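You operate a simulated robot arm through the tools that you are given. There is no shell and no other tool.

You are at the controls of a simulated robot arm. One attempt, no reset.

JOB
Measure the clamped disc and move it to the pocket for its grade.
Fine: it is on the FORM console; switch the console on and leave it on; FORM under 1 fringe goes to FLAT, over 1 to BOWED; leave the red handle free.

The check looks at the end state, three seconds after you hand in, the way a careful person would. Anything else that was tipped, shoved, dropped, spilled or broken makes it a failure.

ROBOT AND FRAMES
A 7-joint arm with a two-finger parallel gripper, fixed in place. Base frame: the origin is on the floor under the middle of its stand, x ahead of it, y to its left, z up; the work surface is at about z = 0.91. Units: m, rad, N and s.
It reaches about 0.964 m from its shoulder. Its first joint turns from -2.897 to 2.897 rad. Payload 1.57 kg.
The tool frame sits at the grasp point between the pads (the TCP): z along the fingers, y along the line on which they close. The tips reach 0.03 m beyond it. Largest opening 0.11 m; finger width 0.024, thickness 0.012; the body of the gripper, 0.048 by 0.112 m, starts 0.078 m behind the TCP.
Orientation is told as [roll, pitch, yaw] about the base's x, y, z axes, in that order, counted from this pose: with the fingers straight down and closing along the base's y, the tool's x points along the base's -x, its y along +y and its z along -z.

CONTROLS
- The arm moves only by the tool drive_tool. Its argument "commands" is a list of rows, each an object (a shift or turn left out is 0, a gripper value left out holds the last) with "translation": the shift along the tool's x, y, z in m, a list of three; "delta_rot": the turn, a rotation vector about the tool's x, y, z in rad, a list of three; "fingers": the opening in per cent of the stroke, from 0 (shut) to 100 (fully open). In form: [{"translation": [dx, dy, dz], "delta_rot": [rx, ry, rz], "fingers": fingers}, ...]. A call has 1 to 20 rows; each row shifts and turns the commanded pose from where the row before left it, along the tool's axes as they then stand. Rows are played at 5 a second. More than 0.05 m and 0.15 rad between two rows, or a gripper value outside its range, and nothing of the call is played. A pose out of reach is approached as far as the arm can. The call stops where the force on the tool passes 40 N (or 10 N more than at its start, if that is more) or the arm is blocked; 0.2 s more then pass. The fingers move at their own pace (about 0.108 m/s each) and stop on an object; they squeeze with about 29 N. The grip force told is the motor's: it shows also when the fingers shut on nothing. Time passes only in rows, and 0.2 s behind the last, so rows that do not move let the fingers close. It gives the time, the measured TCP pose, the force on the tool (base axes), the opening and the grip force at its end, in the units of the frame above (readings bear some noise), with the torque about the TCP (base axes, N m) and any sound that the robot's microphone picked up, and new pictures: "views" is both (left out), scene, wrist or none.
- Cameras (640 x 400 px; columns grow to the right, rows downward): "scene" is fixed at [0.4077, -0.6521, 1.5343]; the picture's right is [0.74, 0.67, 0.00], its down [0.50, -0.55, -0.67] and it looks along [-0.45, 0.50, -0.74] (base axes); focal length 214 px, centre (320, 200). "wrist" rides on the gripper at [0.07, 0.016, -0.141] in the tool frame; the picture's right is [-0.23, 0.97, 0.00], its down [-0.86, -0.20, -0.48] and it looks along [-0.47, -0.11, 0.88] (tool axes); focal length 222 px, centre (320, 200). There is no depth. A picture from a camera that has moved, and an enlarged one, comes with that camera's place and axes in the base frame and with its lens. The place of the scene camera against the robot may be out by one fixed shift of up to 0.018 m in any direction.
- raise_lower(by): slides the trunk up (or, below 0, down) by that many m; the arm rides with it, the base frame stays. It gives what a move gives, with no picture.
- enlarge(camera, box): a new picture of the part [left, top, right, bottom] of that camera's present view, enlarged. No time passes.
- sign_off(): hands the job in; it is judged then, once.

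Places have to be worked out from the pictures, the camera data and where the tool is seen. Open the gripper and draw the arm clear of the work before you hand the job in, unless the task says otherwise.

The tools are called after "Call:" by a JSON object that holds its "op" and its "data". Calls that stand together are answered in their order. drive_tool: Moves the arm, as the interface text tells. Its arguments: {"type":"object","properties":{"commands":{"type":"array"},"views":{"type":"string","enum":["both","scene","wrist","none"]}},"required":["commands"]} The other tools are called the same way: raise_lower (by) moves the trunk up or down; enlarge (camera, box) takes an enlarged picture of a part of a camera's view; sign_off () hands the job in.

At the start:

```text
time_s: 0.0
eef_pos: [0.268, -0.5111, 1.323]
tcp_rot: [-0.001, -0.001, 0.0]
wrist_force: [-0.6, -0.5, 0.0]
torque: [0.0, -0.05, -0.03]
finger_gap: 0.1102
grip_force: 0.1
trunk travel left (down, up): [-0.45, 0.16]
```

scene: 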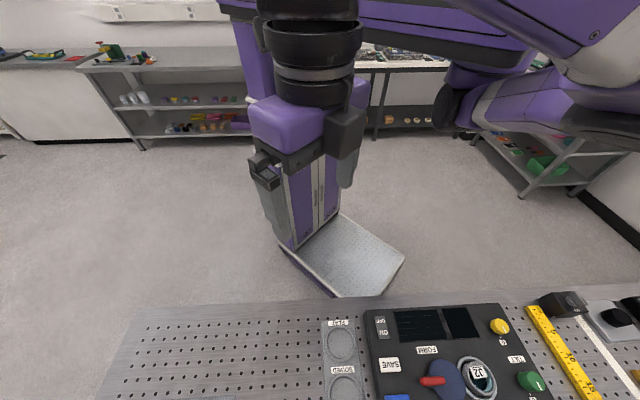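
wrist: 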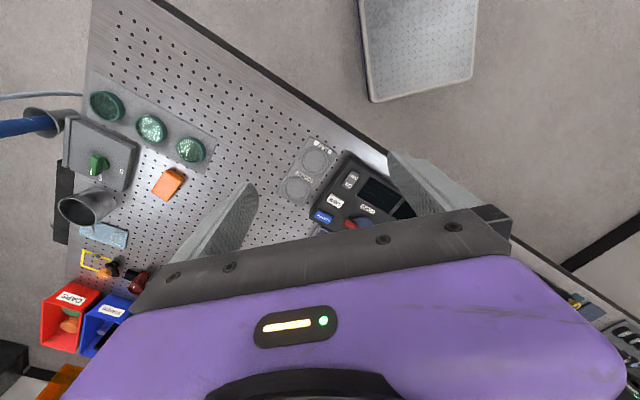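

The pictures show a black FORM console with two pockets (FLAT, BOWED) beside it, partly out of the scene view. I enlarge the relevant parts first.

Call:
{"op": "enlarge", "data": {"camera": "scene", "box": [300, 280, 580, 400]}}

Call:
{"op": "enlarge", "data": {"camera": "wrist", "box": [240, 120, 440, 245]}}

Call:
{"op": "enlarge", "data": {"camera": "wrist", "box": [30, 60, 270, 360]}}

```text
2.29 times, centred on (440, 340) of scene
camera zoom: at [0.4077, -0.6521, 1.5343], right [0.74, 0.67, 0.0], down [0.5, -0.55, -0.67], along [-0.45, 0.5, -0.74], focal length 490 px, centre (46, -120)
```

zoom: 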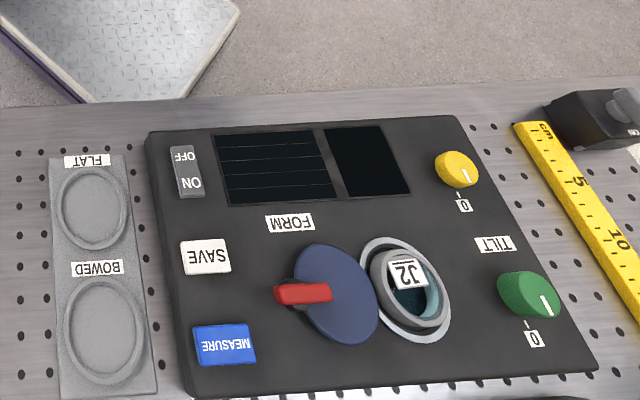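

```text
3.20 times, centred on (340, 182) of wrist
camera zoom: at [0.1991, -0.4955, 1.4662], right [0.23, 0.97, 0.0], down [0.86, -0.2, 0.48], along [0.47, -0.11, -0.88], focal length 711 px, centre (256, 256)
```

zoom: 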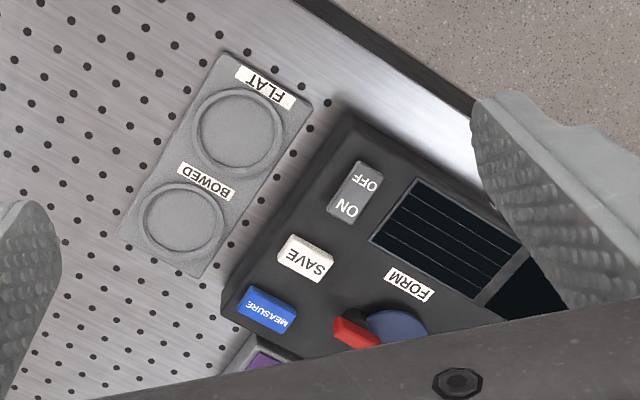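

```text
1.33 times, centred on (150, 210) of wrist
camera zoom: at [0.1991, -0.4955, 1.4662], right [0.23, 0.97, 0.0], down [0.86, -0.2, 0.48], along [0.47, -0.11, -0.88], focal length 296 px, centre (547, 187)
```

zoom: 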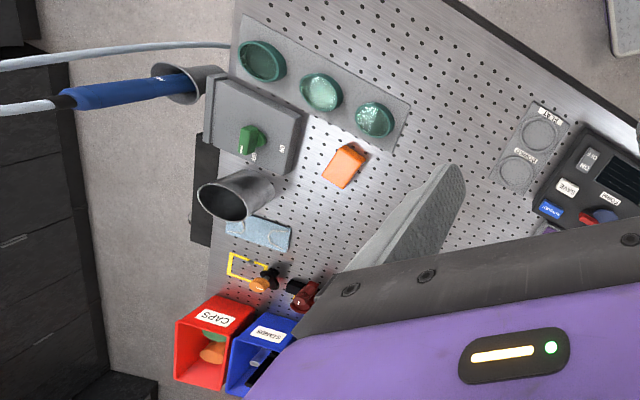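

The console is turned roughly 45° to the base, about x 0.39–0.78, y −0.61–−0.22. The disc J2 is near (0.635, −0.396). I move the gripper over, staying high, for a better wrist view.

Call:
{"op": "drive_tool", "data": {"commands": [{"translation": [-0.04, 0.01, 0]}, {"translation": [-0.04, 0.01, 0]}, {"translation": [-0.04, 0.01, 0]}, {"translation": [-0.04, 0.01, 0]}, {"translation": [-0.04, 0.01, 0]}, {"translation": [-0.04, 0.01, 0]}, {"translation": [-0.04, 0.01, 0]}], "views": "both"}}

```text
time_s: 1.6
eef_pos: [0.551, -0.4432, 1.3235]
tcp_rot: [0.001, 0.001, 0.0]
wrist_force: [0.3, -0.5, 0.1]
torque: [0.02, -0.01, 0.02]
finger_gap: 0.11
grip_force: 0.1
trunk travel left (down, up): [-0.45, 0.16]
camera wrist: at [0.4805, -0.4266, 1.4662], right [0.23, 0.97, 0.0], down [0.85, -0.2, 0.48], along [0.47, -0.11, -0.88], focal length 222 px, centre (320, 200)
```

scene: 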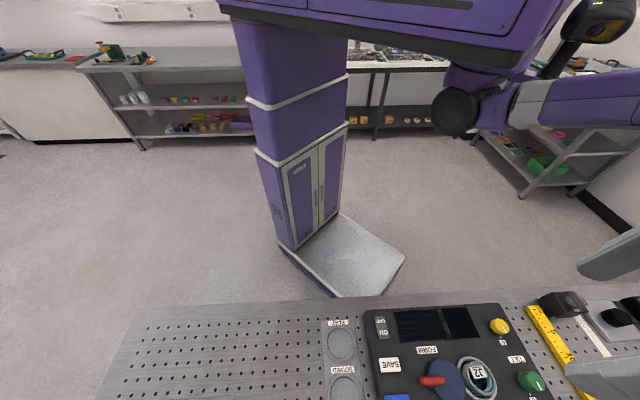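
wrist: 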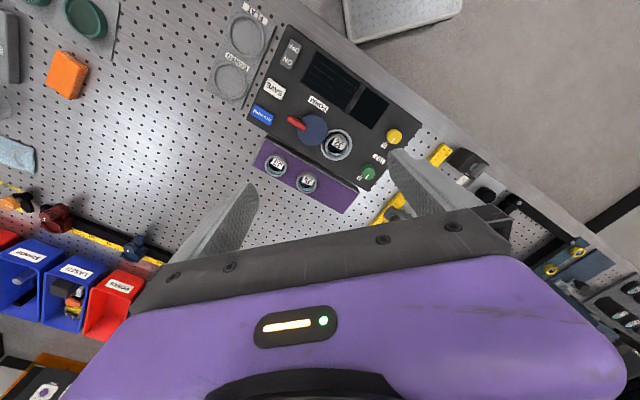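

The wrist camera now sees the whole console and a purple tray with two other discs. I enlarge it.

Call:
{"op": "enlarge", "data": {"camera": "wrist", "box": [200, 0, 440, 220]}}

Call:
{"op": "enlarge", "data": {"camera": "wrist", "box": [270, 80, 400, 200]}}

Call:
{"op": "enlarge", "data": {"camera": "scene", "box": [400, 330, 540, 400]}}

```text
1.82 times, centred on (320, 110) of wrist
camera zoom: at [0.4805, -0.4266, 1.4662], right [0.23, 0.97, 0.0], down [0.85, -0.2, 0.48], along [0.47, -0.11, -0.88], focal length 404 px, centre (320, 364)
```

zoom: 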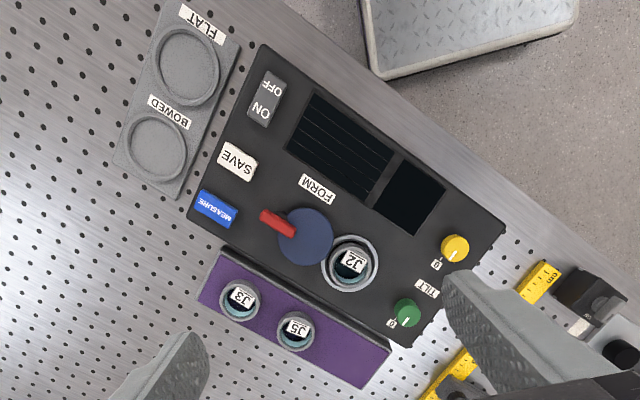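

```text
3.33 times, centred on (335, 140) of wrist
camera zoom: at [0.4805, -0.4266, 1.4662], right [0.23, 0.97, 0.0], down [0.85, -0.2, 0.48], along [0.47, -0.11, -0.88], focal length 740 px, centre (270, 400)
```

zoom: 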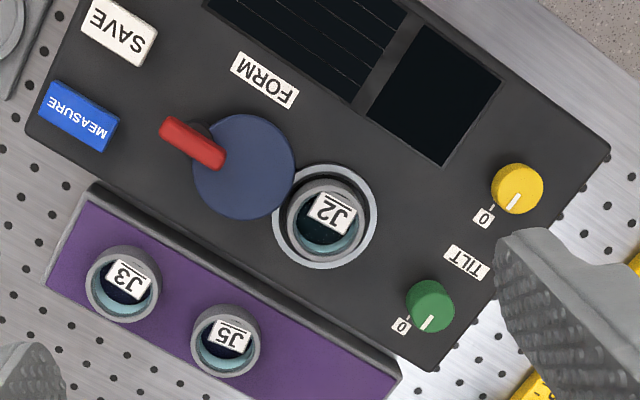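

```text
4.57 times, centred on (470, 365) of scene
camera zoom: at [0.4077, -0.6521, 1.5343], right [0.74, 0.67, 0.0], down [0.5, -0.55, -0.67], along [-0.45, 0.5, -0.74], focal length 980 px, centre (-366, -554)
```

zoom: 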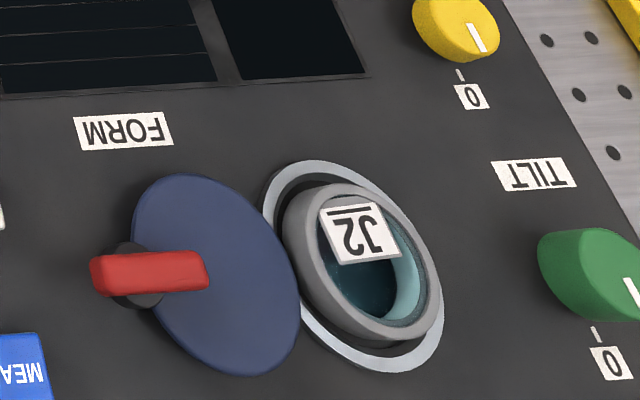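

The clamp looks like an eccentric blue cam, turned by the red handle, pressing on J2's mount. The console axes sit about 45° to the base, so I turn the tool to −45° yaw to line up and look at it squarely.

Call:
{"op": "drive_tool", "data": {"commands": [{"delta_rot": [0, 0, 0.13]}, {"delta_rot": [0, 0, 0.13]}, {"delta_rot": [0, 0, 0.13]}, {"delta_rot": [0, 0, 0.13]}, {"delta_rot": [0, 0, 0.13]}, {"delta_rot": [0, 0, 0.13]}], "views": "both"}}

```text
time_s: 3.0
eef_pos: [0.5492, -0.4405, 1.3227]
tcp_rot: [-0.002, 0.001, -0.784]
wrist_force: [-0.6, 0.8, 0.6]
torque: [-0.02, 0.03, 0.03]
finger_gap: 0.1097
grip_force: 0.0
trunk travel left (down, up): [-0.45, 0.16]
camera wrist: at [0.5117, -0.381, 1.4663], right [0.85, 0.53, 0.0], down [0.47, -0.74, 0.48], along [0.25, -0.41, -0.88], focal length 222 px, centre (320, 200)
```

scene: 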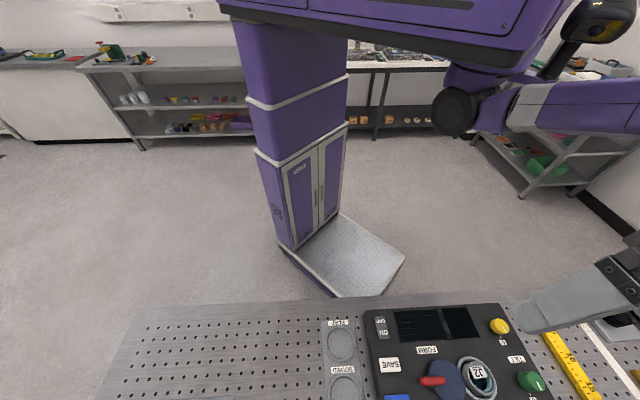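
wrist: 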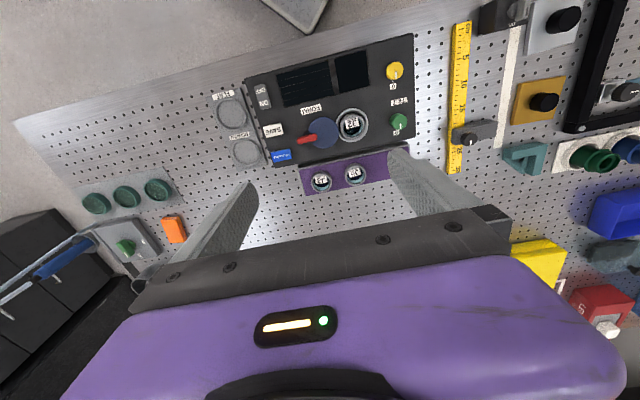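

This view shows the console squarely. I enlarge it to measure positions and the state of the handle.

Call:
{"op": "enlarge", "data": {"camera": "wrist", "box": [200, 30, 420, 200]}}

Call:
{"op": "enlarge", "data": {"camera": "wrist", "box": [290, 90, 420, 160]}}

```text
2.35 times, centred on (310, 115) of wrist
camera zoom: at [0.5117, -0.381, 1.4663], right [0.85, 0.53, 0.0], down [0.47, -0.74, 0.48], along [0.25, -0.41, -0.88], focal length 523 px, centre (344, 400)
```

zoom: 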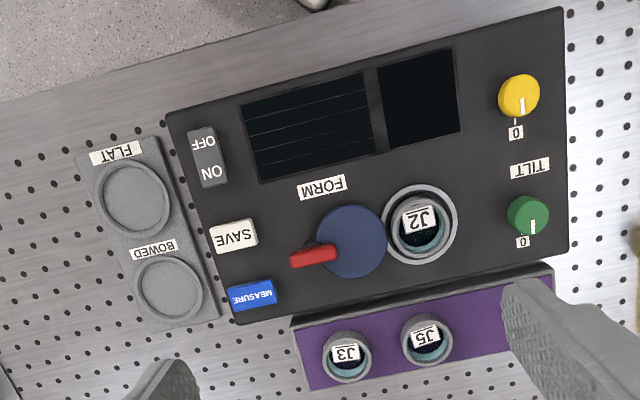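

```text
4.92 times, centred on (355, 125) of wrist
camera zoom: at [0.5117, -0.381, 1.4663], right [0.85, 0.53, 0.0], down [0.47, -0.74, 0.48], along [0.25, -0.41, -0.88], focal length 1094 px, centre (148, 569)
```

zoom: 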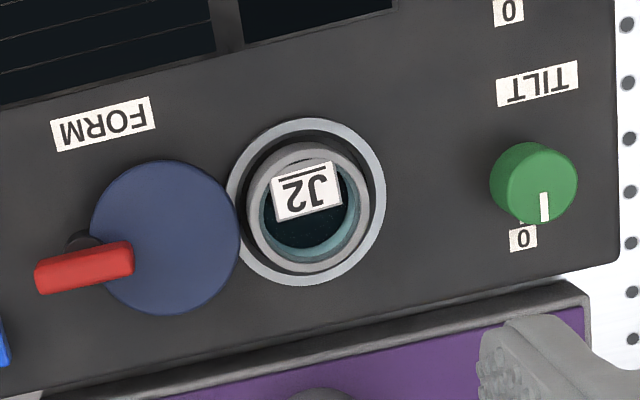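

The knobs' pointers sit close to their 0 marks. I estimate the J2 ring at about (0.623, −0.422, 0.965). I lower by 0.17 m for a close look at the cam, handle and rocker.

Call:
{"op": "drive_tool", "data": {"commands": [{"translation": [0, 0, 0.0425]}, {"translation": [0, 0, 0.0425]}, {"translation": [0, 0, 0.0425]}, {"translation": [0, 0, 0.0425]}], "views": "both"}}

Call:
{"op": "enlarge", "data": {"camera": "wrist", "box": [240, 80, 440, 205]}}

Call:
{"op": "enlarge", "data": {"camera": "scene", "box": [360, 300, 540, 400]}}

```text
time_s: 4.0
eef_pos: [0.5481, -0.4407, 1.1541]
tcp_rot: [0.0, 0.0, -0.781]
wrist_force: [-0.3, 0.6, -0.3]
torque: [-0.04, -0.02, -0.02]
finger_gap: 0.1097
grip_force: 0.0
trunk travel left (down, up): [-0.45, 0.16]
camera wrist: at [0.5102, -0.3802, 1.2966], right [0.85, 0.53, 0.0], down [0.47, -0.74, 0.48], along [0.25, -0.41, -0.88], focal length 222 px, centre (320, 200)
```

scene: 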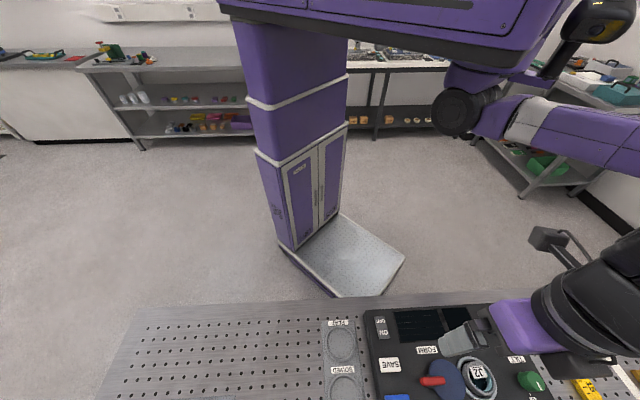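
wrist: 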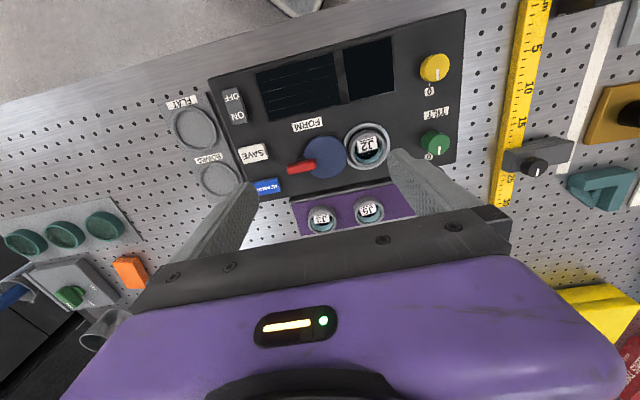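

```text
3.20 times, centred on (340, 142) of wrist
camera zoom: at [0.5102, -0.3802, 1.2966], right [0.85, 0.53, 0.0], down [0.47, -0.74, 0.48], along [0.25, -0.41, -0.88], focal length 711 px, centre (256, 384)
```

zoom: 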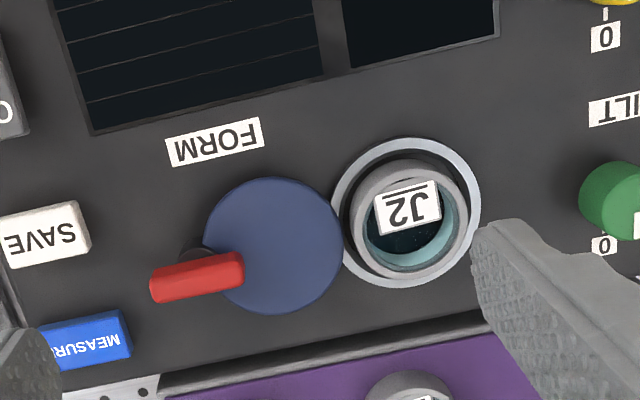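

```text
3.56 times, centred on (450, 350) of scene
camera zoom: at [0.4077, -0.6521, 1.5343], right [0.74, 0.67, 0.0], down [0.5, -0.55, -0.67], along [-0.45, 0.5, -0.74], focal length 763 px, centre (-142, -333)
```

zoom: 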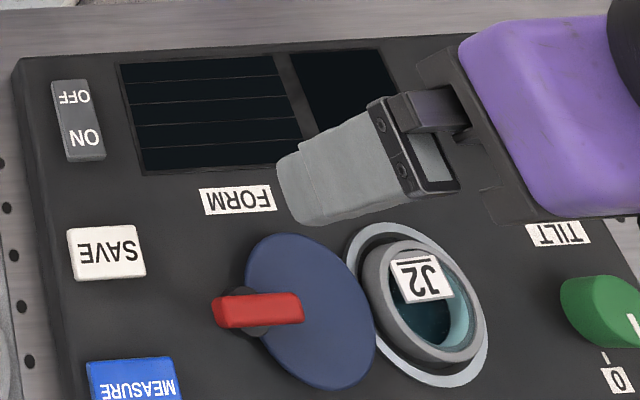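

The rocker's ON end is at about (0.437, −0.488), z≈0.96. I close the fingers and move above it, stopping about 3 cm short of contact to check alignment.

Call:
{"op": "drive_tool", "data": {"commands": [{"translation": [0.0153, -0.0372, 0], "fingers": 0}, {"translation": [0.0152, -0.0372, 0]}, {"translation": [0.0152, -0.0371, 0]}, {"translation": [0, 0, 0.033]}, {"translation": [0, 0, 0.033]}, {"translation": [0, 0, 0.033]}, {"translation": [0, 0, 0.033]}], "views": "both"}}

Call:
{"op": "enlarge", "data": {"camera": "scene", "box": [360, 300, 480, 370]}}

Call:
{"op": "enlarge", "data": {"camera": "wrist", "box": [220, 80, 420, 205]}}

```text
time_s: 5.6
eef_pos: [0.4382, -0.4872, 1.0208]
tcp_rot: [0.0, 0.0, -0.78]
wrist_force: [-0.1, 0.1, -0.1]
torque: [0.03, -0.03, 0.0]
finger_gap: 0.0
grip_force: 21.7
trunk travel left (down, up): [-0.45, 0.16]
camera wrist: at [0.3989, -0.4258, 1.1624], right [0.85, 0.53, 0.0], down [0.47, -0.74, 0.48], along [0.25, -0.41, -0.88], focal length 222 px, centre (320, 200)
```

scene: 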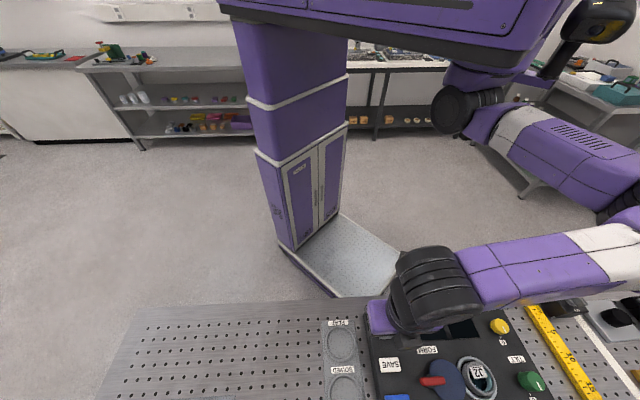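
wrist: 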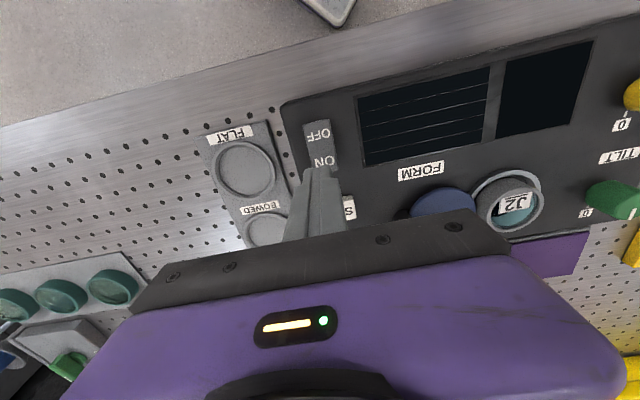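

```text
5.33 times, centred on (420, 335) of scene
camera zoom: at [0.4077, -0.6521, 1.5343], right [0.74, 0.67, 0.0], down [0.5, -0.55, -0.67], along [-0.45, 0.5, -0.74], focal length 1144 px, centre (-213, -520)
```

zoom: 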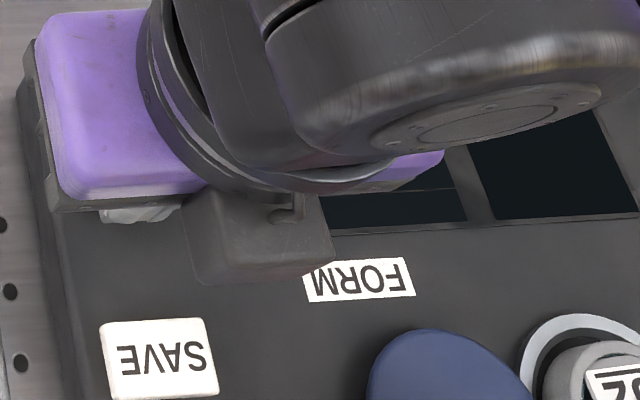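

```text
3.20 times, centred on (320, 142) of wrist
camera zoom: at [0.3989, -0.4258, 1.1624], right [0.85, 0.53, 0.0], down [0.47, -0.74, 0.48], along [0.25, -0.41, -0.88], focal length 711 px, centre (320, 384)
```

zoom: 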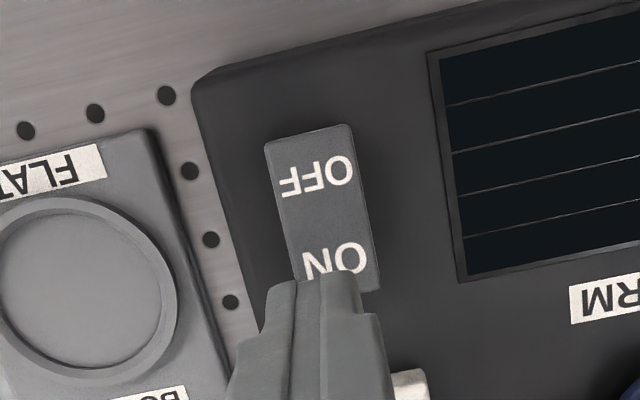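

The fingertips are over the ON half, about 4 mm toward the pockets and slightly past the end. I correct that and press down in small steps.

Call:
{"op": "drive_tool", "data": {"commands": [{"translation": [0.0025, 0.0035, 0.008]}, {"translation": [0, 0, 0.008]}, {"translation": [0, 0, 0.004]}, {"translation": [0, 0, 0.003]}, {"translation": [0, 0, 0.003]}, {"translation": [0, 0, 0.003]}], "views": "wrist"}}

```text
time_s: 7.0
eef_pos: [0.44, -0.4852, 0.998]
tcp_rot: [0.0, -0.005, -0.78]
wrist_force: [1.4, 4.6, 17.8]
torque: [0.31, 0.08, -0.11]
finger_gap: 0.0
grip_force: 20.8
trunk travel left (down, up): [-0.45, 0.16]
stopped in row 6: the force on the tool passed its limit at 44 N (the readings are from after the stop); the commanded pose is now the measured one
camera wrist: at [0.4011, -0.4246, 1.1391], right [0.85, 0.53, 0.0], down [0.47, -0.74, 0.48], along [0.26, -0.41, -0.88], focal length 222 px, centre (320, 200)
```

wrist: 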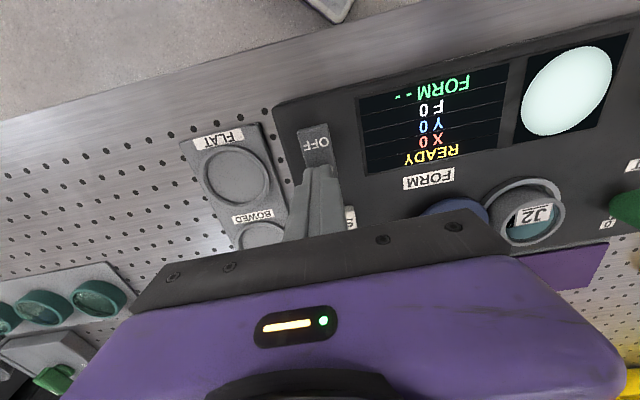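

The console is on: it shows READY, X 0, Y 0, F 0, FORM --. I lift off and take a look at the display.

Call:
{"op": "drive_tool", "data": {"commands": [{"translation": [0, 0, -0.03]}, {"translation": [0, 0, -0.04]}, {"translation": [0, 0, -0.04]}], "views": "both"}}

Call:
{"op": "enlarge", "data": {"camera": "wrist", "box": [200, 40, 480, 215]}}

```text
time_s: 7.8
eef_pos: [0.4368, -0.4864, 1.1049]
tcp_rot: [0.0, -0.004, -0.779]
wrist_force: [0.3, -0.8, -0.1]
torque: [0.01, -0.01, -0.03]
finger_gap: 0.0
grip_force: 21.4
trunk travel left (down, up): [-0.45, 0.16]
camera wrist: at [0.3987, -0.4266, 1.2472], right [0.85, 0.53, 0.0], down [0.47, -0.74, 0.48], along [0.26, -0.41, -0.88], focal length 222 px, centre (320, 200)
```

scene: 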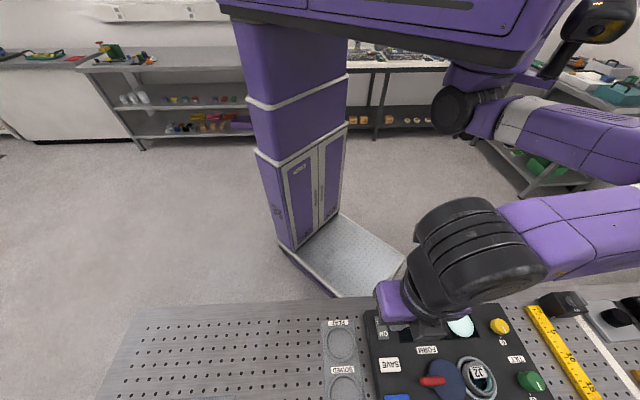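
wrist: 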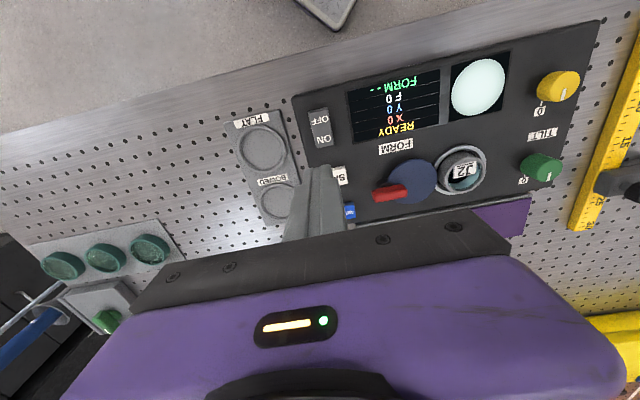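

```text
2.29 times, centred on (340, 128) of wrist
camera zoom: at [0.3987, -0.4266, 1.2472], right [0.85, 0.53, 0.0], down [0.47, -0.74, 0.48], along [0.26, -0.41, -0.88], focal length 508 px, centre (274, 366)
```

zoom: 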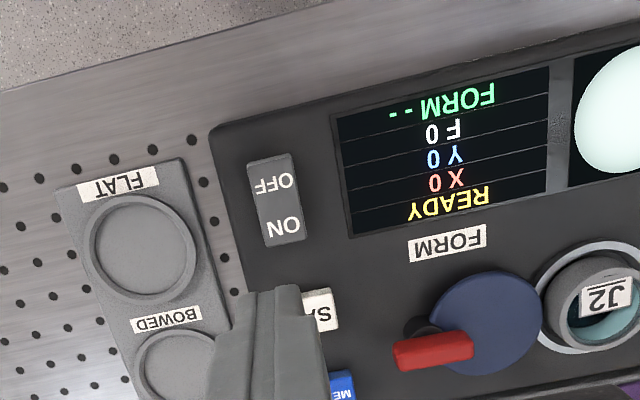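

The display is clear: READY, X 0, Y 0, F 0, FORM not yet read. The MEASURE key is at about (0.517, −0.565). I move above it with closed fingers and go part of the way down.

Call:
{"op": "drive_tool", "data": {"commands": [{"translation": [-0.0374, 0, 0]}, {"translation": [-0.0374, 0, 0]}, {"translation": [-0.0374, 0, 0]}, {"translation": [0, 0, 0.04]}, {"translation": [0, 0, 0.04]}], "views": "both"}}

Call:
{"op": "enlarge", "data": {"camera": "wrist", "box": [220, 60, 460, 215]}}

Call:
{"op": "enlarge", "data": {"camera": "scene", "box": [340, 300, 520, 400]}}

```text
time_s: 9.0
eef_pos: [0.5184, -0.565, 1.025]
tcp_rot: [-0.003, -0.003, -0.779]
wrist_force: [-0.6, 0.5, -0.5]
torque: [-0.01, 0.03, -0.03]
finger_gap: 0.0
grip_force: 21.3
trunk travel left (down, up): [-0.45, 0.16]
camera wrist: at [0.4801, -0.5039, 1.1665], right [0.85, 0.53, 0.0], down [0.47, -0.74, 0.48], along [0.26, -0.41, -0.88], focal length 222 px, centre (320, 200)
```

scene: 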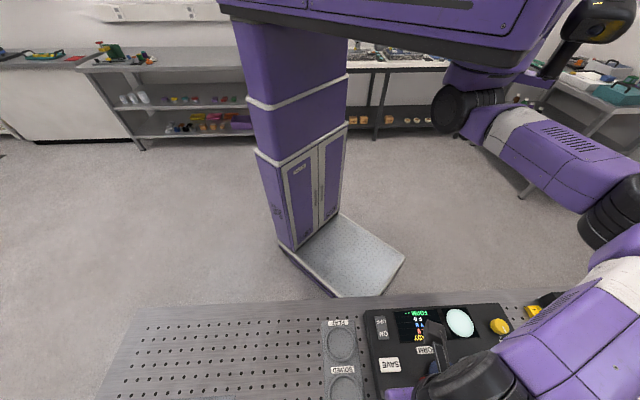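
wrist: 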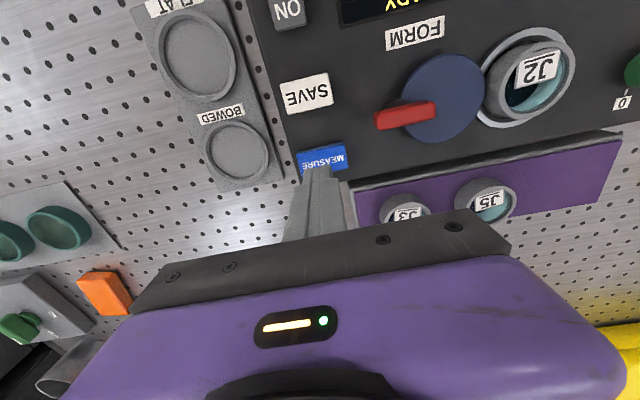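

```text
2.58 times, centred on (340, 138) of wrist
camera zoom: at [0.4801, -0.5039, 1.1665], right [0.85, 0.53, 0.0], down [0.47, -0.74, 0.48], along [0.26, -0.41, -0.88], focal length 573 px, centre (268, 361)
```

zoom: 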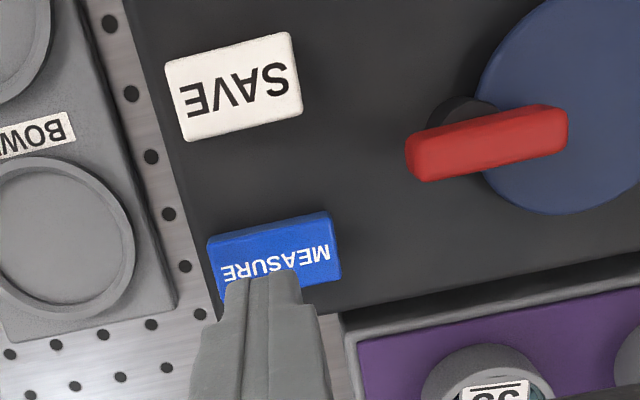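

```text
3.56 times, centred on (430, 350) of scene
camera zoom: at [0.4077, -0.6521, 1.5343], right [0.74, 0.67, 0.0], down [0.5, -0.55, -0.67], along [-0.45, 0.5, -0.74], focal length 763 px, centre (-71, -333)
```

zoom: 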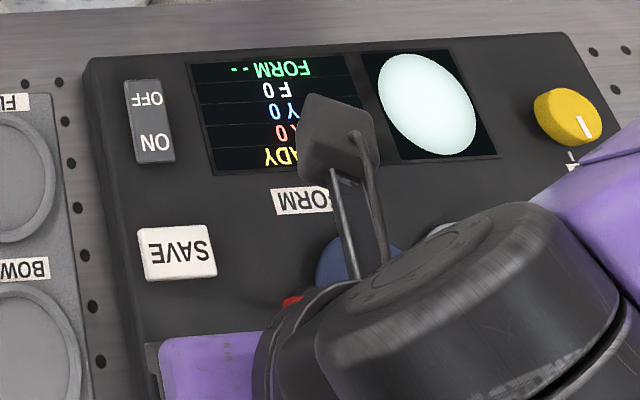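

The tips are over MEASURE, about 3 mm off its centre. I correct that and press gently in small steps.

Call:
{"op": "drive_tool", "data": {"commands": [{"translation": [0.0025, 0.0025, 0.01]}, {"translation": [0, 0, 0.01]}, {"translation": [0, 0, 0.006]}, {"translation": [0, 0, 0.003]}, {"translation": [0, 0, 0.002]}, {"translation": [0, 0, 0.002]}], "views": "both"}}

Call:
{"op": "enlarge", "data": {"camera": "scene", "box": [360, 290, 520, 380]}}

```text
time_s: 10.4
eef_pos: [0.5192, -0.5613, 0.9919]
tcp_rot: [0.0, -0.005, -0.78]
wrist_force: [2.2, 0.9, 2.9]
torque: [0.06, -0.02, -0.05]
finger_gap: 0.0
grip_force: 22.2
trunk travel left (down, up): [-0.45, 0.16]
heard: click
camera wrist: at [0.4806, -0.5005, 1.1347], right [0.85, 0.53, 0.0], down [0.47, -0.74, 0.48], along [0.26, -0.41, -0.88], focal length 222 px, centre (320, 200)
```

scene: 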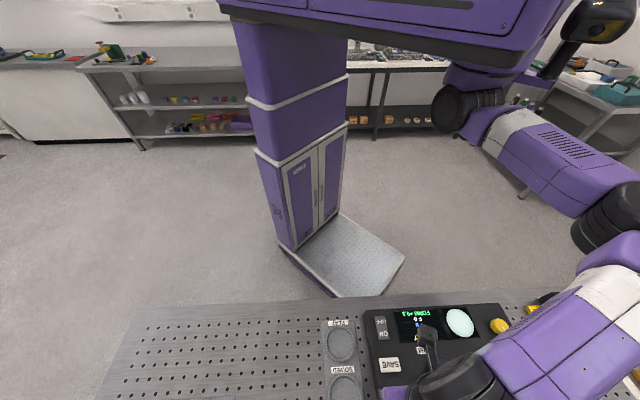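
wrist: 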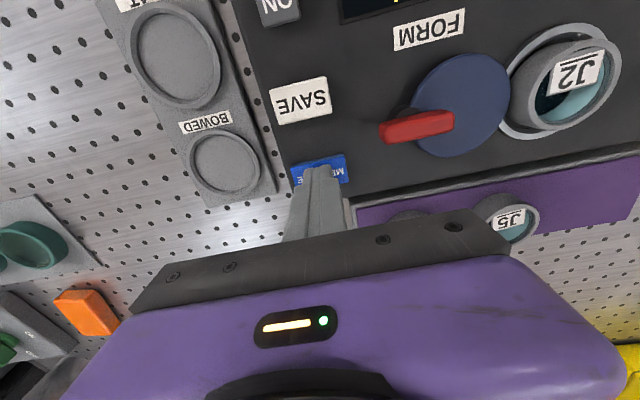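

```text
4.00 times, centred on (440, 335) of scene
camera zoom: at [0.4077, -0.6521, 1.5343], right [0.74, 0.67, 0.0], down [0.5, -0.55, -0.67], along [-0.45, 0.5, -0.74], focal length 858 px, centre (-160, -340)
```

zoom: 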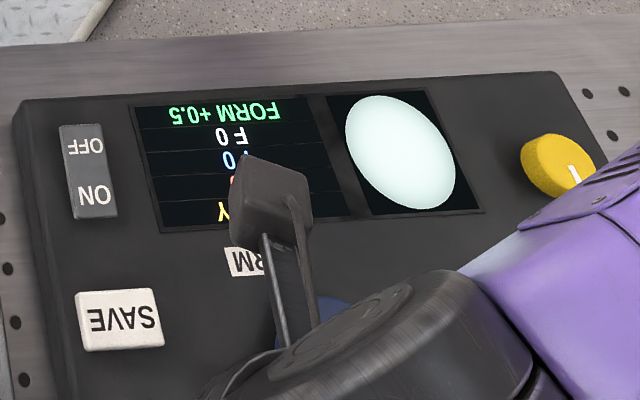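

There was a click, and the display now seems to read FORM +0.5. I lift and read it properly from the wrist camera.

Call:
{"op": "drive_tool", "data": {"commands": [{"translation": [0, 0, -0.03]}, {"translation": [0.04, 0, -0.03]}, {"translation": [0.04, 0, -0.03]}, {"translation": [-0.03, 0.04, -0.03]}, {"translation": [-0.03, 0.04, -0.03]}], "views": "both"}}

Call:
{"op": "enlarge", "data": {"camera": "wrist", "box": [220, 20, 440, 200]}}

Call:
{"op": "enlarge", "data": {"camera": "scene", "box": [360, 290, 520, 380]}}

```text
refused: row 4 steps farther than a row can; nothing moved
```

```text
2.22 times, centred on (330, 110) of wrist
camera zoom: at [0.4806, -0.5005, 1.1347], right [0.85, 0.53, 0.0], down [0.47, -0.74, 0.48], along [0.26, -0.41, -0.88], focal length 494 px, centre (298, 400)
```

zoom: 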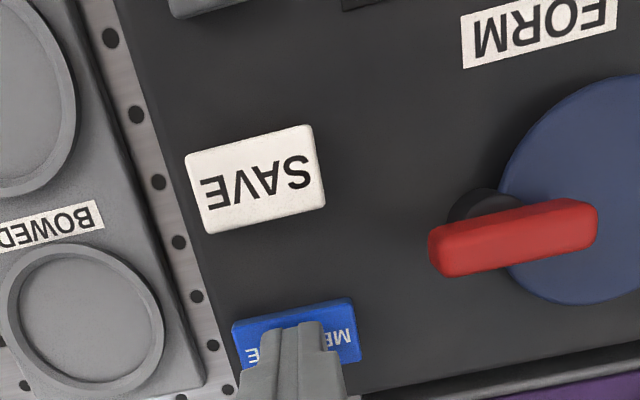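

```text
4.00 times, centred on (440, 335) of scene
camera zoom: at [0.4077, -0.6521, 1.5343], right [0.74, 0.67, 0.0], down [0.5, -0.55, -0.67], along [-0.45, 0.5, -0.74], focal length 858 px, centre (-160, -340)
```

zoom: 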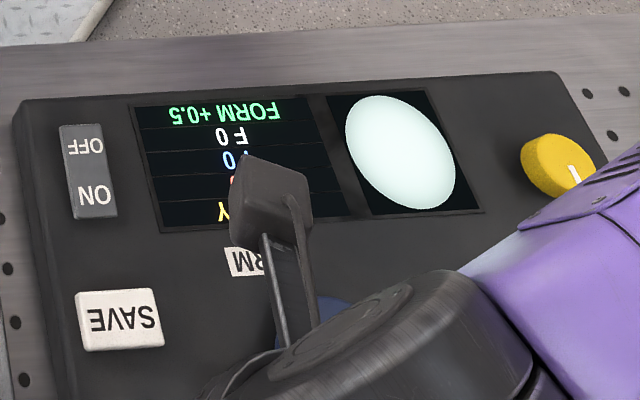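

That move was refused because a row was too long. I lift straight up in shorter rows, then shift to where the display can be read.

Call:
{"op": "drive_tool", "data": {"commands": [{"translation": [0, 0, -0.03]}, {"translation": [0, 0, -0.03]}, {"translation": [0.03, 0, -0.03]}, {"translation": [0.02, 0.02, -0.03]}, {"translation": [0, 0.04, 0]}], "views": "both"}}

Call:
{"op": "enlarge", "data": {"camera": "wrist", "box": [220, 20, 440, 200]}}

Call:
{"op": "enlarge", "data": {"camera": "scene", "box": [360, 290, 520, 380]}}

```text
time_s: 11.6
eef_pos: [0.5255, -0.4846, 1.1117]
tcp_rot: [-0.001, -0.004, -0.783]
wrist_force: [-0.9, -1.1, -0.6]
torque: [0.04, -0.02, -0.02]
finger_gap: 0.0
grip_force: 21.7
trunk travel left (down, up): [-0.45, 0.16]
camera wrist: at [0.4876, -0.4238, 1.2528], right [0.85, 0.53, 0.0], down [0.47, -0.74, 0.48], along [0.26, -0.41, -0.88], focal length 222 px, centre (320, 200)
```

scene: 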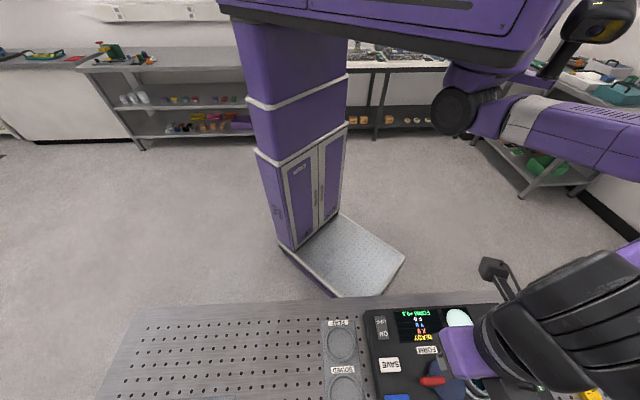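
wrist: 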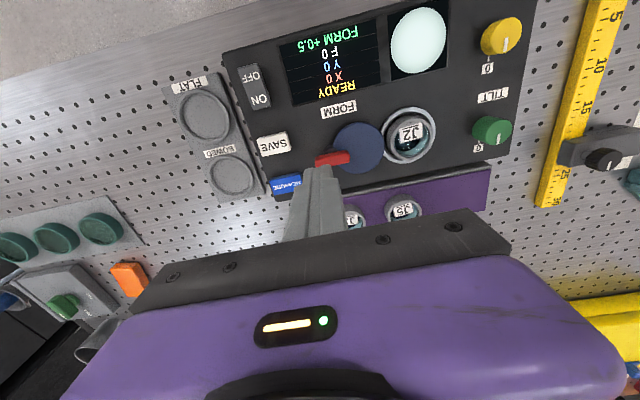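

```text
2.22 times, centred on (330, 110) of wrist
camera zoom: at [0.4876, -0.4238, 1.2528], right [0.85, 0.53, 0.0], down [0.47, -0.74, 0.48], along [0.26, -0.41, -0.88], focal length 494 px, centre (298, 400)
```

zoom: 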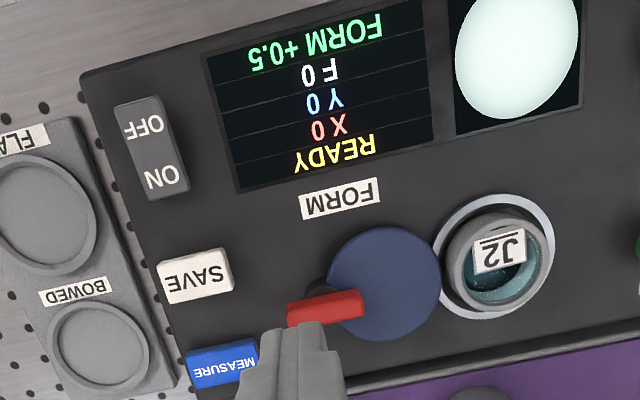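

```text
4.00 times, centred on (440, 335) of scene
camera zoom: at [0.4077, -0.6521, 1.5343], right [0.74, 0.67, 0.0], down [0.5, -0.55, -0.67], along [-0.45, 0.5, -0.74], focal length 858 px, centre (-160, -340)
```

zoom: 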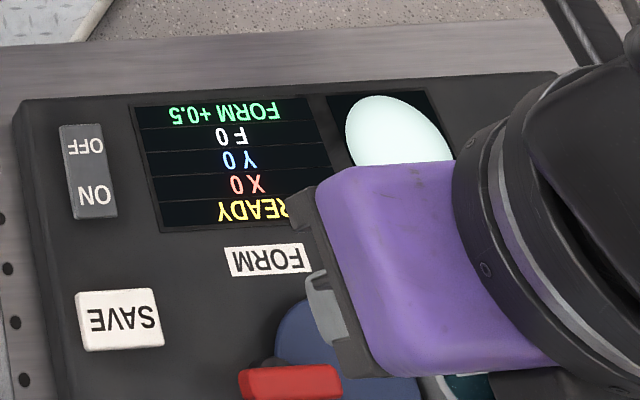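

The reading is FORM +0.5 with X 0, Y 0, F 0, READY. I enlarge the right-hand screen to see whether its picture agrees with that, and check the knobs against their 0 marks.

Call:
{"op": "enlarge", "data": {"camera": "wrist", "box": [370, 0, 540, 110]}}

Call:
{"op": "enlarge", "data": {"camera": "wrist", "box": [440, 10, 540, 160]}}

Call:
{"op": "enlarge", "data": {"camera": "wrist", "box": [300, 90, 450, 185]}}

```text
3.64 times, centred on (455, 55) of wrist
camera zoom: at [0.4876, -0.4238, 1.2528], right [0.85, 0.53, 0.0], down [0.47, -0.74, 0.48], along [0.26, -0.41, -0.88], focal length 808 px, centre (-171, 727)
```

zoom: 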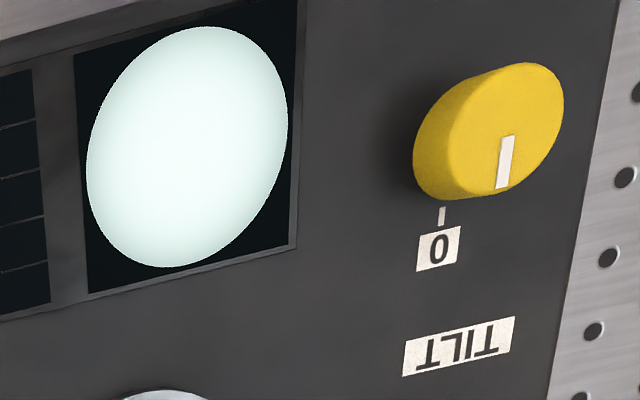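

```text
2.67 times, centred on (490, 85) of wrist
camera zoom: at [0.4876, -0.4238, 1.2528], right [0.85, 0.53, 0.0], down [0.47, -0.74, 0.48], along [0.26, -0.41, -0.88], focal length 592 px, centre (-133, 507)
```

zoom: 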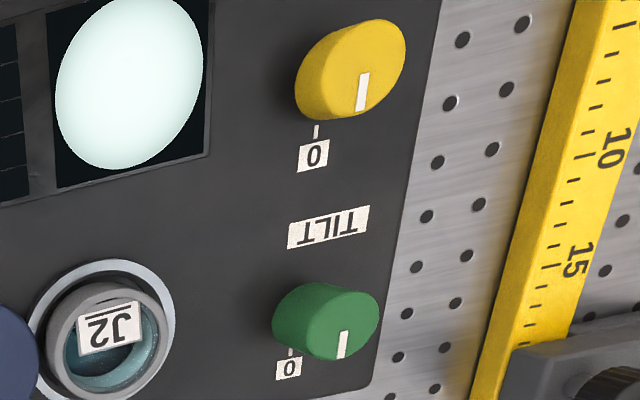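

```text
4.21 times, centred on (375, 138) of wrist
camera zoom: at [0.4876, -0.4238, 1.2528], right [0.85, 0.53, 0.0], down [0.47, -0.74, 0.48], along [0.26, -0.41, -0.88], focal length 935 px, centre (88, 463)
```

zoom: 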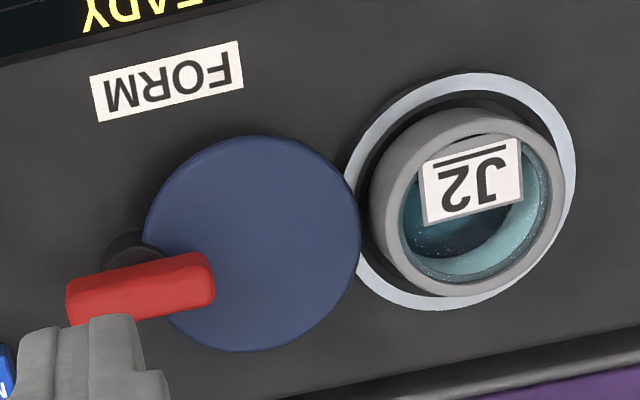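

The screen is evenly lit with X, Y and F all 0, which fits a clean null, so FORM +0.5 stands and the grade is FLAT. Next comes the handle. Its bar lies along the console's long axis, centred near (0.547, −0.492) and about 0.98 high, so I turn the tool 90° to close across it.

Call:
{"op": "drive_tool", "data": {"commands": [{"delta_rot": [0, 0, 0.131], "fingers": 55}, {"delta_rot": [0, 0, 0.131]}, {"delta_rot": [0, 0, 0.131]}, {"delta_rot": [0, 0, 0.131]}, {"delta_rot": [0, 0, 0.131]}, {"delta_rot": [0, 0, 0.131]}, {"delta_rot": [0, 0, 0.131]}, {"delta_rot": [0, 0, 0.131]}, {"delta_rot": [0, 0, 0.131]}, {"delta_rot": [0, 0, 0.131]}, {"delta_rot": [0, 0, 0.131]}, {"delta_rot": [0, 0, 0.131]}, {"translation": [0.01, 0.0205, 0]}], "views": "both"}}

Call:
{"op": "enlarge", "data": {"camera": "wrist", "box": [200, 60, 440, 230]}}

Call:
{"op": "enlarge", "data": {"camera": "scene", "box": [360, 300, 520, 400]}}

```text
time_s: 14.4
eef_pos: [0.5369, -0.4813, 1.1125]
tcp_rot: [0.002, 0.0, -1.893]
wrist_force: [-0.4, 0.6, -0.5]
torque: [0.01, -0.01, 0.02]
finger_gap: 0.0606
grip_force: 0.1
out of reach, approached as far as the arm can: row 9, 10, 11, 12, 13
trunk travel left (down, up): [-0.45, 0.16]
camera wrist: at [0.5752, -0.4203, 1.2555], right [0.85, -0.52, 0.0], down [-0.46, -0.75, 0.48], along [-0.25, -0.41, -0.88], focal length 222 px, centre (320, 200)
```

scene: 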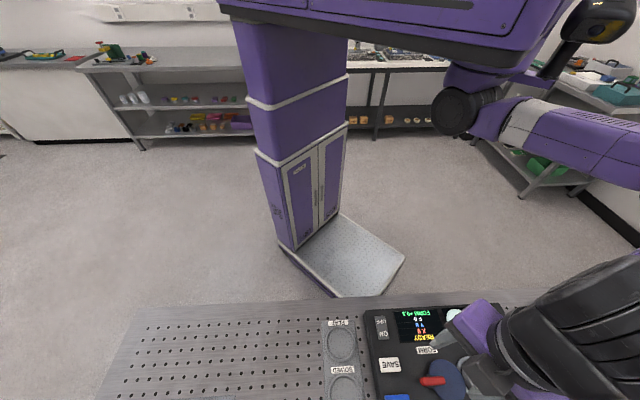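
wrist: 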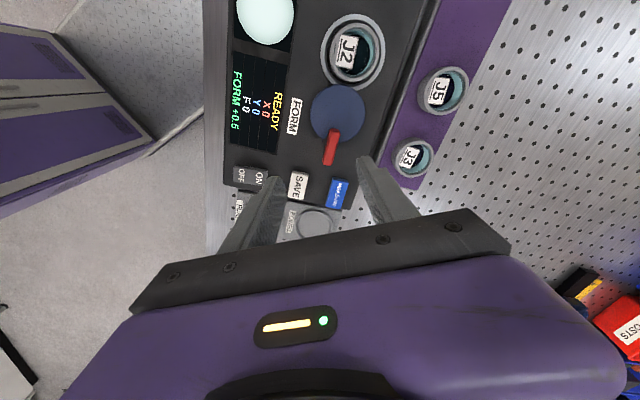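

```text
2.35 times, centred on (320, 145) of wrist
camera zoom: at [0.5752, -0.4203, 1.2555], right [0.85, -0.52, 0.0], down [-0.46, -0.75, 0.48], along [-0.25, -0.41, -0.88], focal length 523 px, centre (320, 329)
```

zoom: 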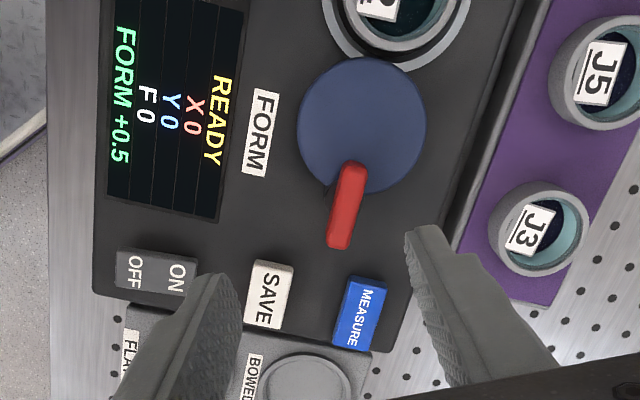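

```text
4.00 times, centred on (440, 350) of scene
camera zoom: at [0.4077, -0.6521, 1.5343], right [0.74, 0.67, 0.0], down [0.5, -0.55, -0.67], along [-0.45, 0.5, -0.74], focal length 858 px, centre (-160, -400)
```

zoom: 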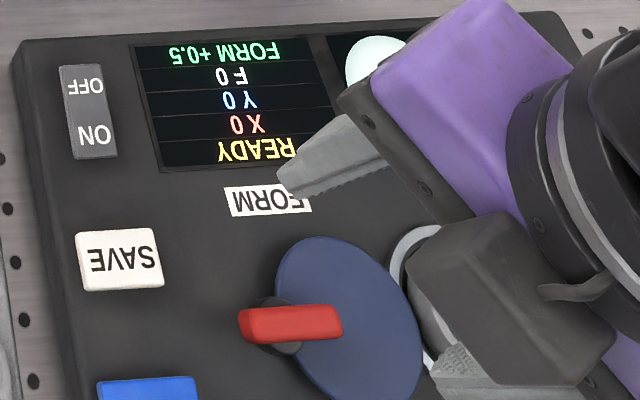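

The wrist joint ran out of travel at yaw −1.89, so I go the other way round, to +45° with the same closing axis. I turn back and check what is reached.

Call:
{"op": "drive_tool", "data": {"commands": [{"delta_rot": [0, 0, -0.14]}, {"delta_rot": [0, 0, -0.14]}, {"delta_rot": [0, 0, -0.14]}, {"delta_rot": [0, 0, -0.14]}, {"delta_rot": [0, 0, -0.14]}, {"delta_rot": [0, 0, -0.14]}, {"delta_rot": [0, 0, -0.14]}, {"delta_rot": [0, 0, -0.14]}, {"delta_rot": [0, 0, -0.14]}, {"delta_rot": [0, 0, -0.14]}, {"delta_rot": [0, 0, -0.14]}, {"delta_rot": [0, 0, -0.14]}, {"delta_rot": [0, 0, -0.14]}, {"delta_rot": [0, 0, -0.14]}, {"delta_rot": [0, 0, -0.14]}, {"delta_rot": [0, 0, -0.14]}, {"delta_rot": [0, 0, -0.14]}, {"delta_rot": [0, 0, -0.14]}], "views": "none"}}

```text
time_s: 18.2
eef_pos: [0.5373, -0.4817, 1.1129]
tcp_rot: [-0.004, 0.0, 0.628]
wrist_force: [0.0, 0.1, 0.5]
torque: [0.0, -0.05, 0.03]
finger_gap: 0.0604
grip_force: 0.1
trunk travel left (down, up): [-0.45, 0.16]
```

The yaw is now 0.628. I turn to 0.778, move above the handle and come down to z 1.06 to check the alignment.

Call:
{"op": "drive_tool", "data": {"commands": [{"delta_rot": [0, 0, -0.15]}, {"translation": [0, -0.014, 0]}, {"translation": [0, 0, 0.026]}, {"translation": [0, 0, 0.026]}], "views": "both"}}

Call:
{"op": "enlarge", "data": {"camera": "wrist", "box": [220, 80, 440, 220]}}

Call:
{"op": "enlarge", "data": {"camera": "scene", "box": [360, 300, 520, 400]}}

```text
time_s: 19.2
eef_pos: [0.5481, -0.4922, 1.0592]
tcp_rot: [-0.005, 0.001, 0.776]
wrist_force: [0.2, -1.1, 0.0]
torque: [0.01, -0.01, 0.0]
finger_gap: 0.0606
grip_force: 0.1
trunk travel left (down, up): [-0.45, 0.16]
camera wrist: at [0.4871, -0.5289, 1.2023], right [-0.52, 0.85, 0.0], down [0.75, 0.46, 0.48], along [0.41, 0.25, -0.88], focal length 222 px, centre (320, 200)
```

scene: 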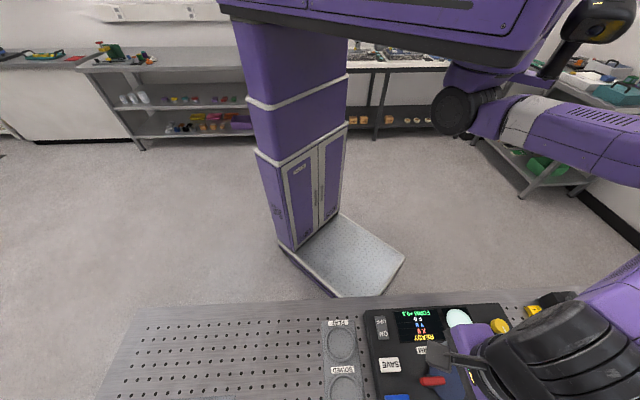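
wrist: 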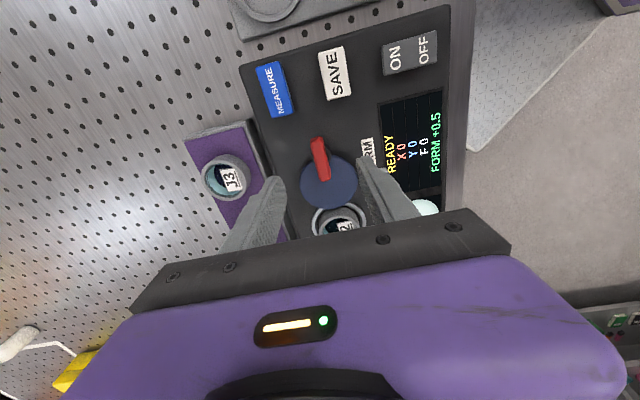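

```text
2.86 times, centred on (330, 150) of wrist
camera zoom: at [0.4871, -0.5289, 1.2023], right [-0.52, 0.85, 0.0], down [0.75, 0.46, 0.48], along [0.41, 0.25, -0.88], focal length 635 px, centre (291, 343)
```

zoom: 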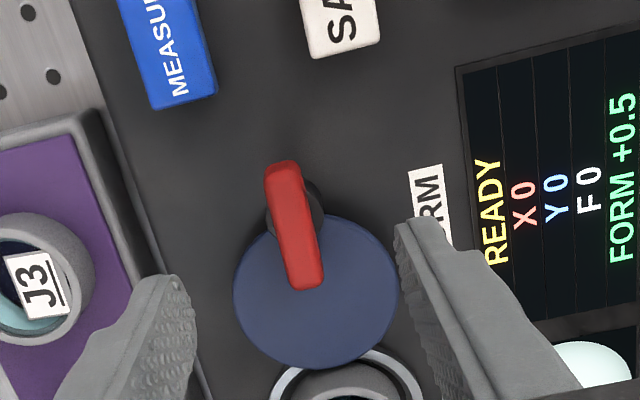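

```text
4.00 times, centred on (440, 350) of scene
camera zoom: at [0.4077, -0.6521, 1.5343], right [0.74, 0.67, 0.0], down [0.5, -0.55, -0.67], along [-0.45, 0.5, -0.74], focal length 858 px, centre (-160, -400)
```

zoom: 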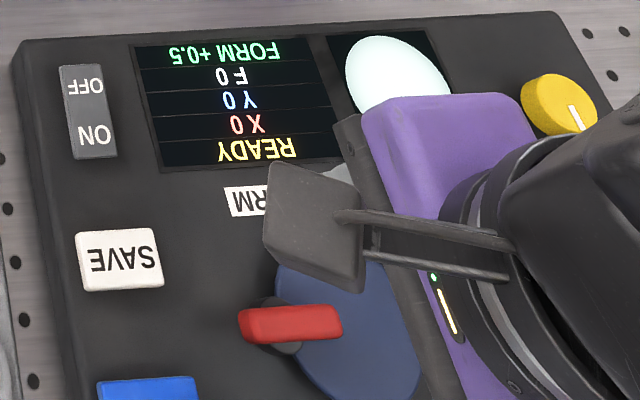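

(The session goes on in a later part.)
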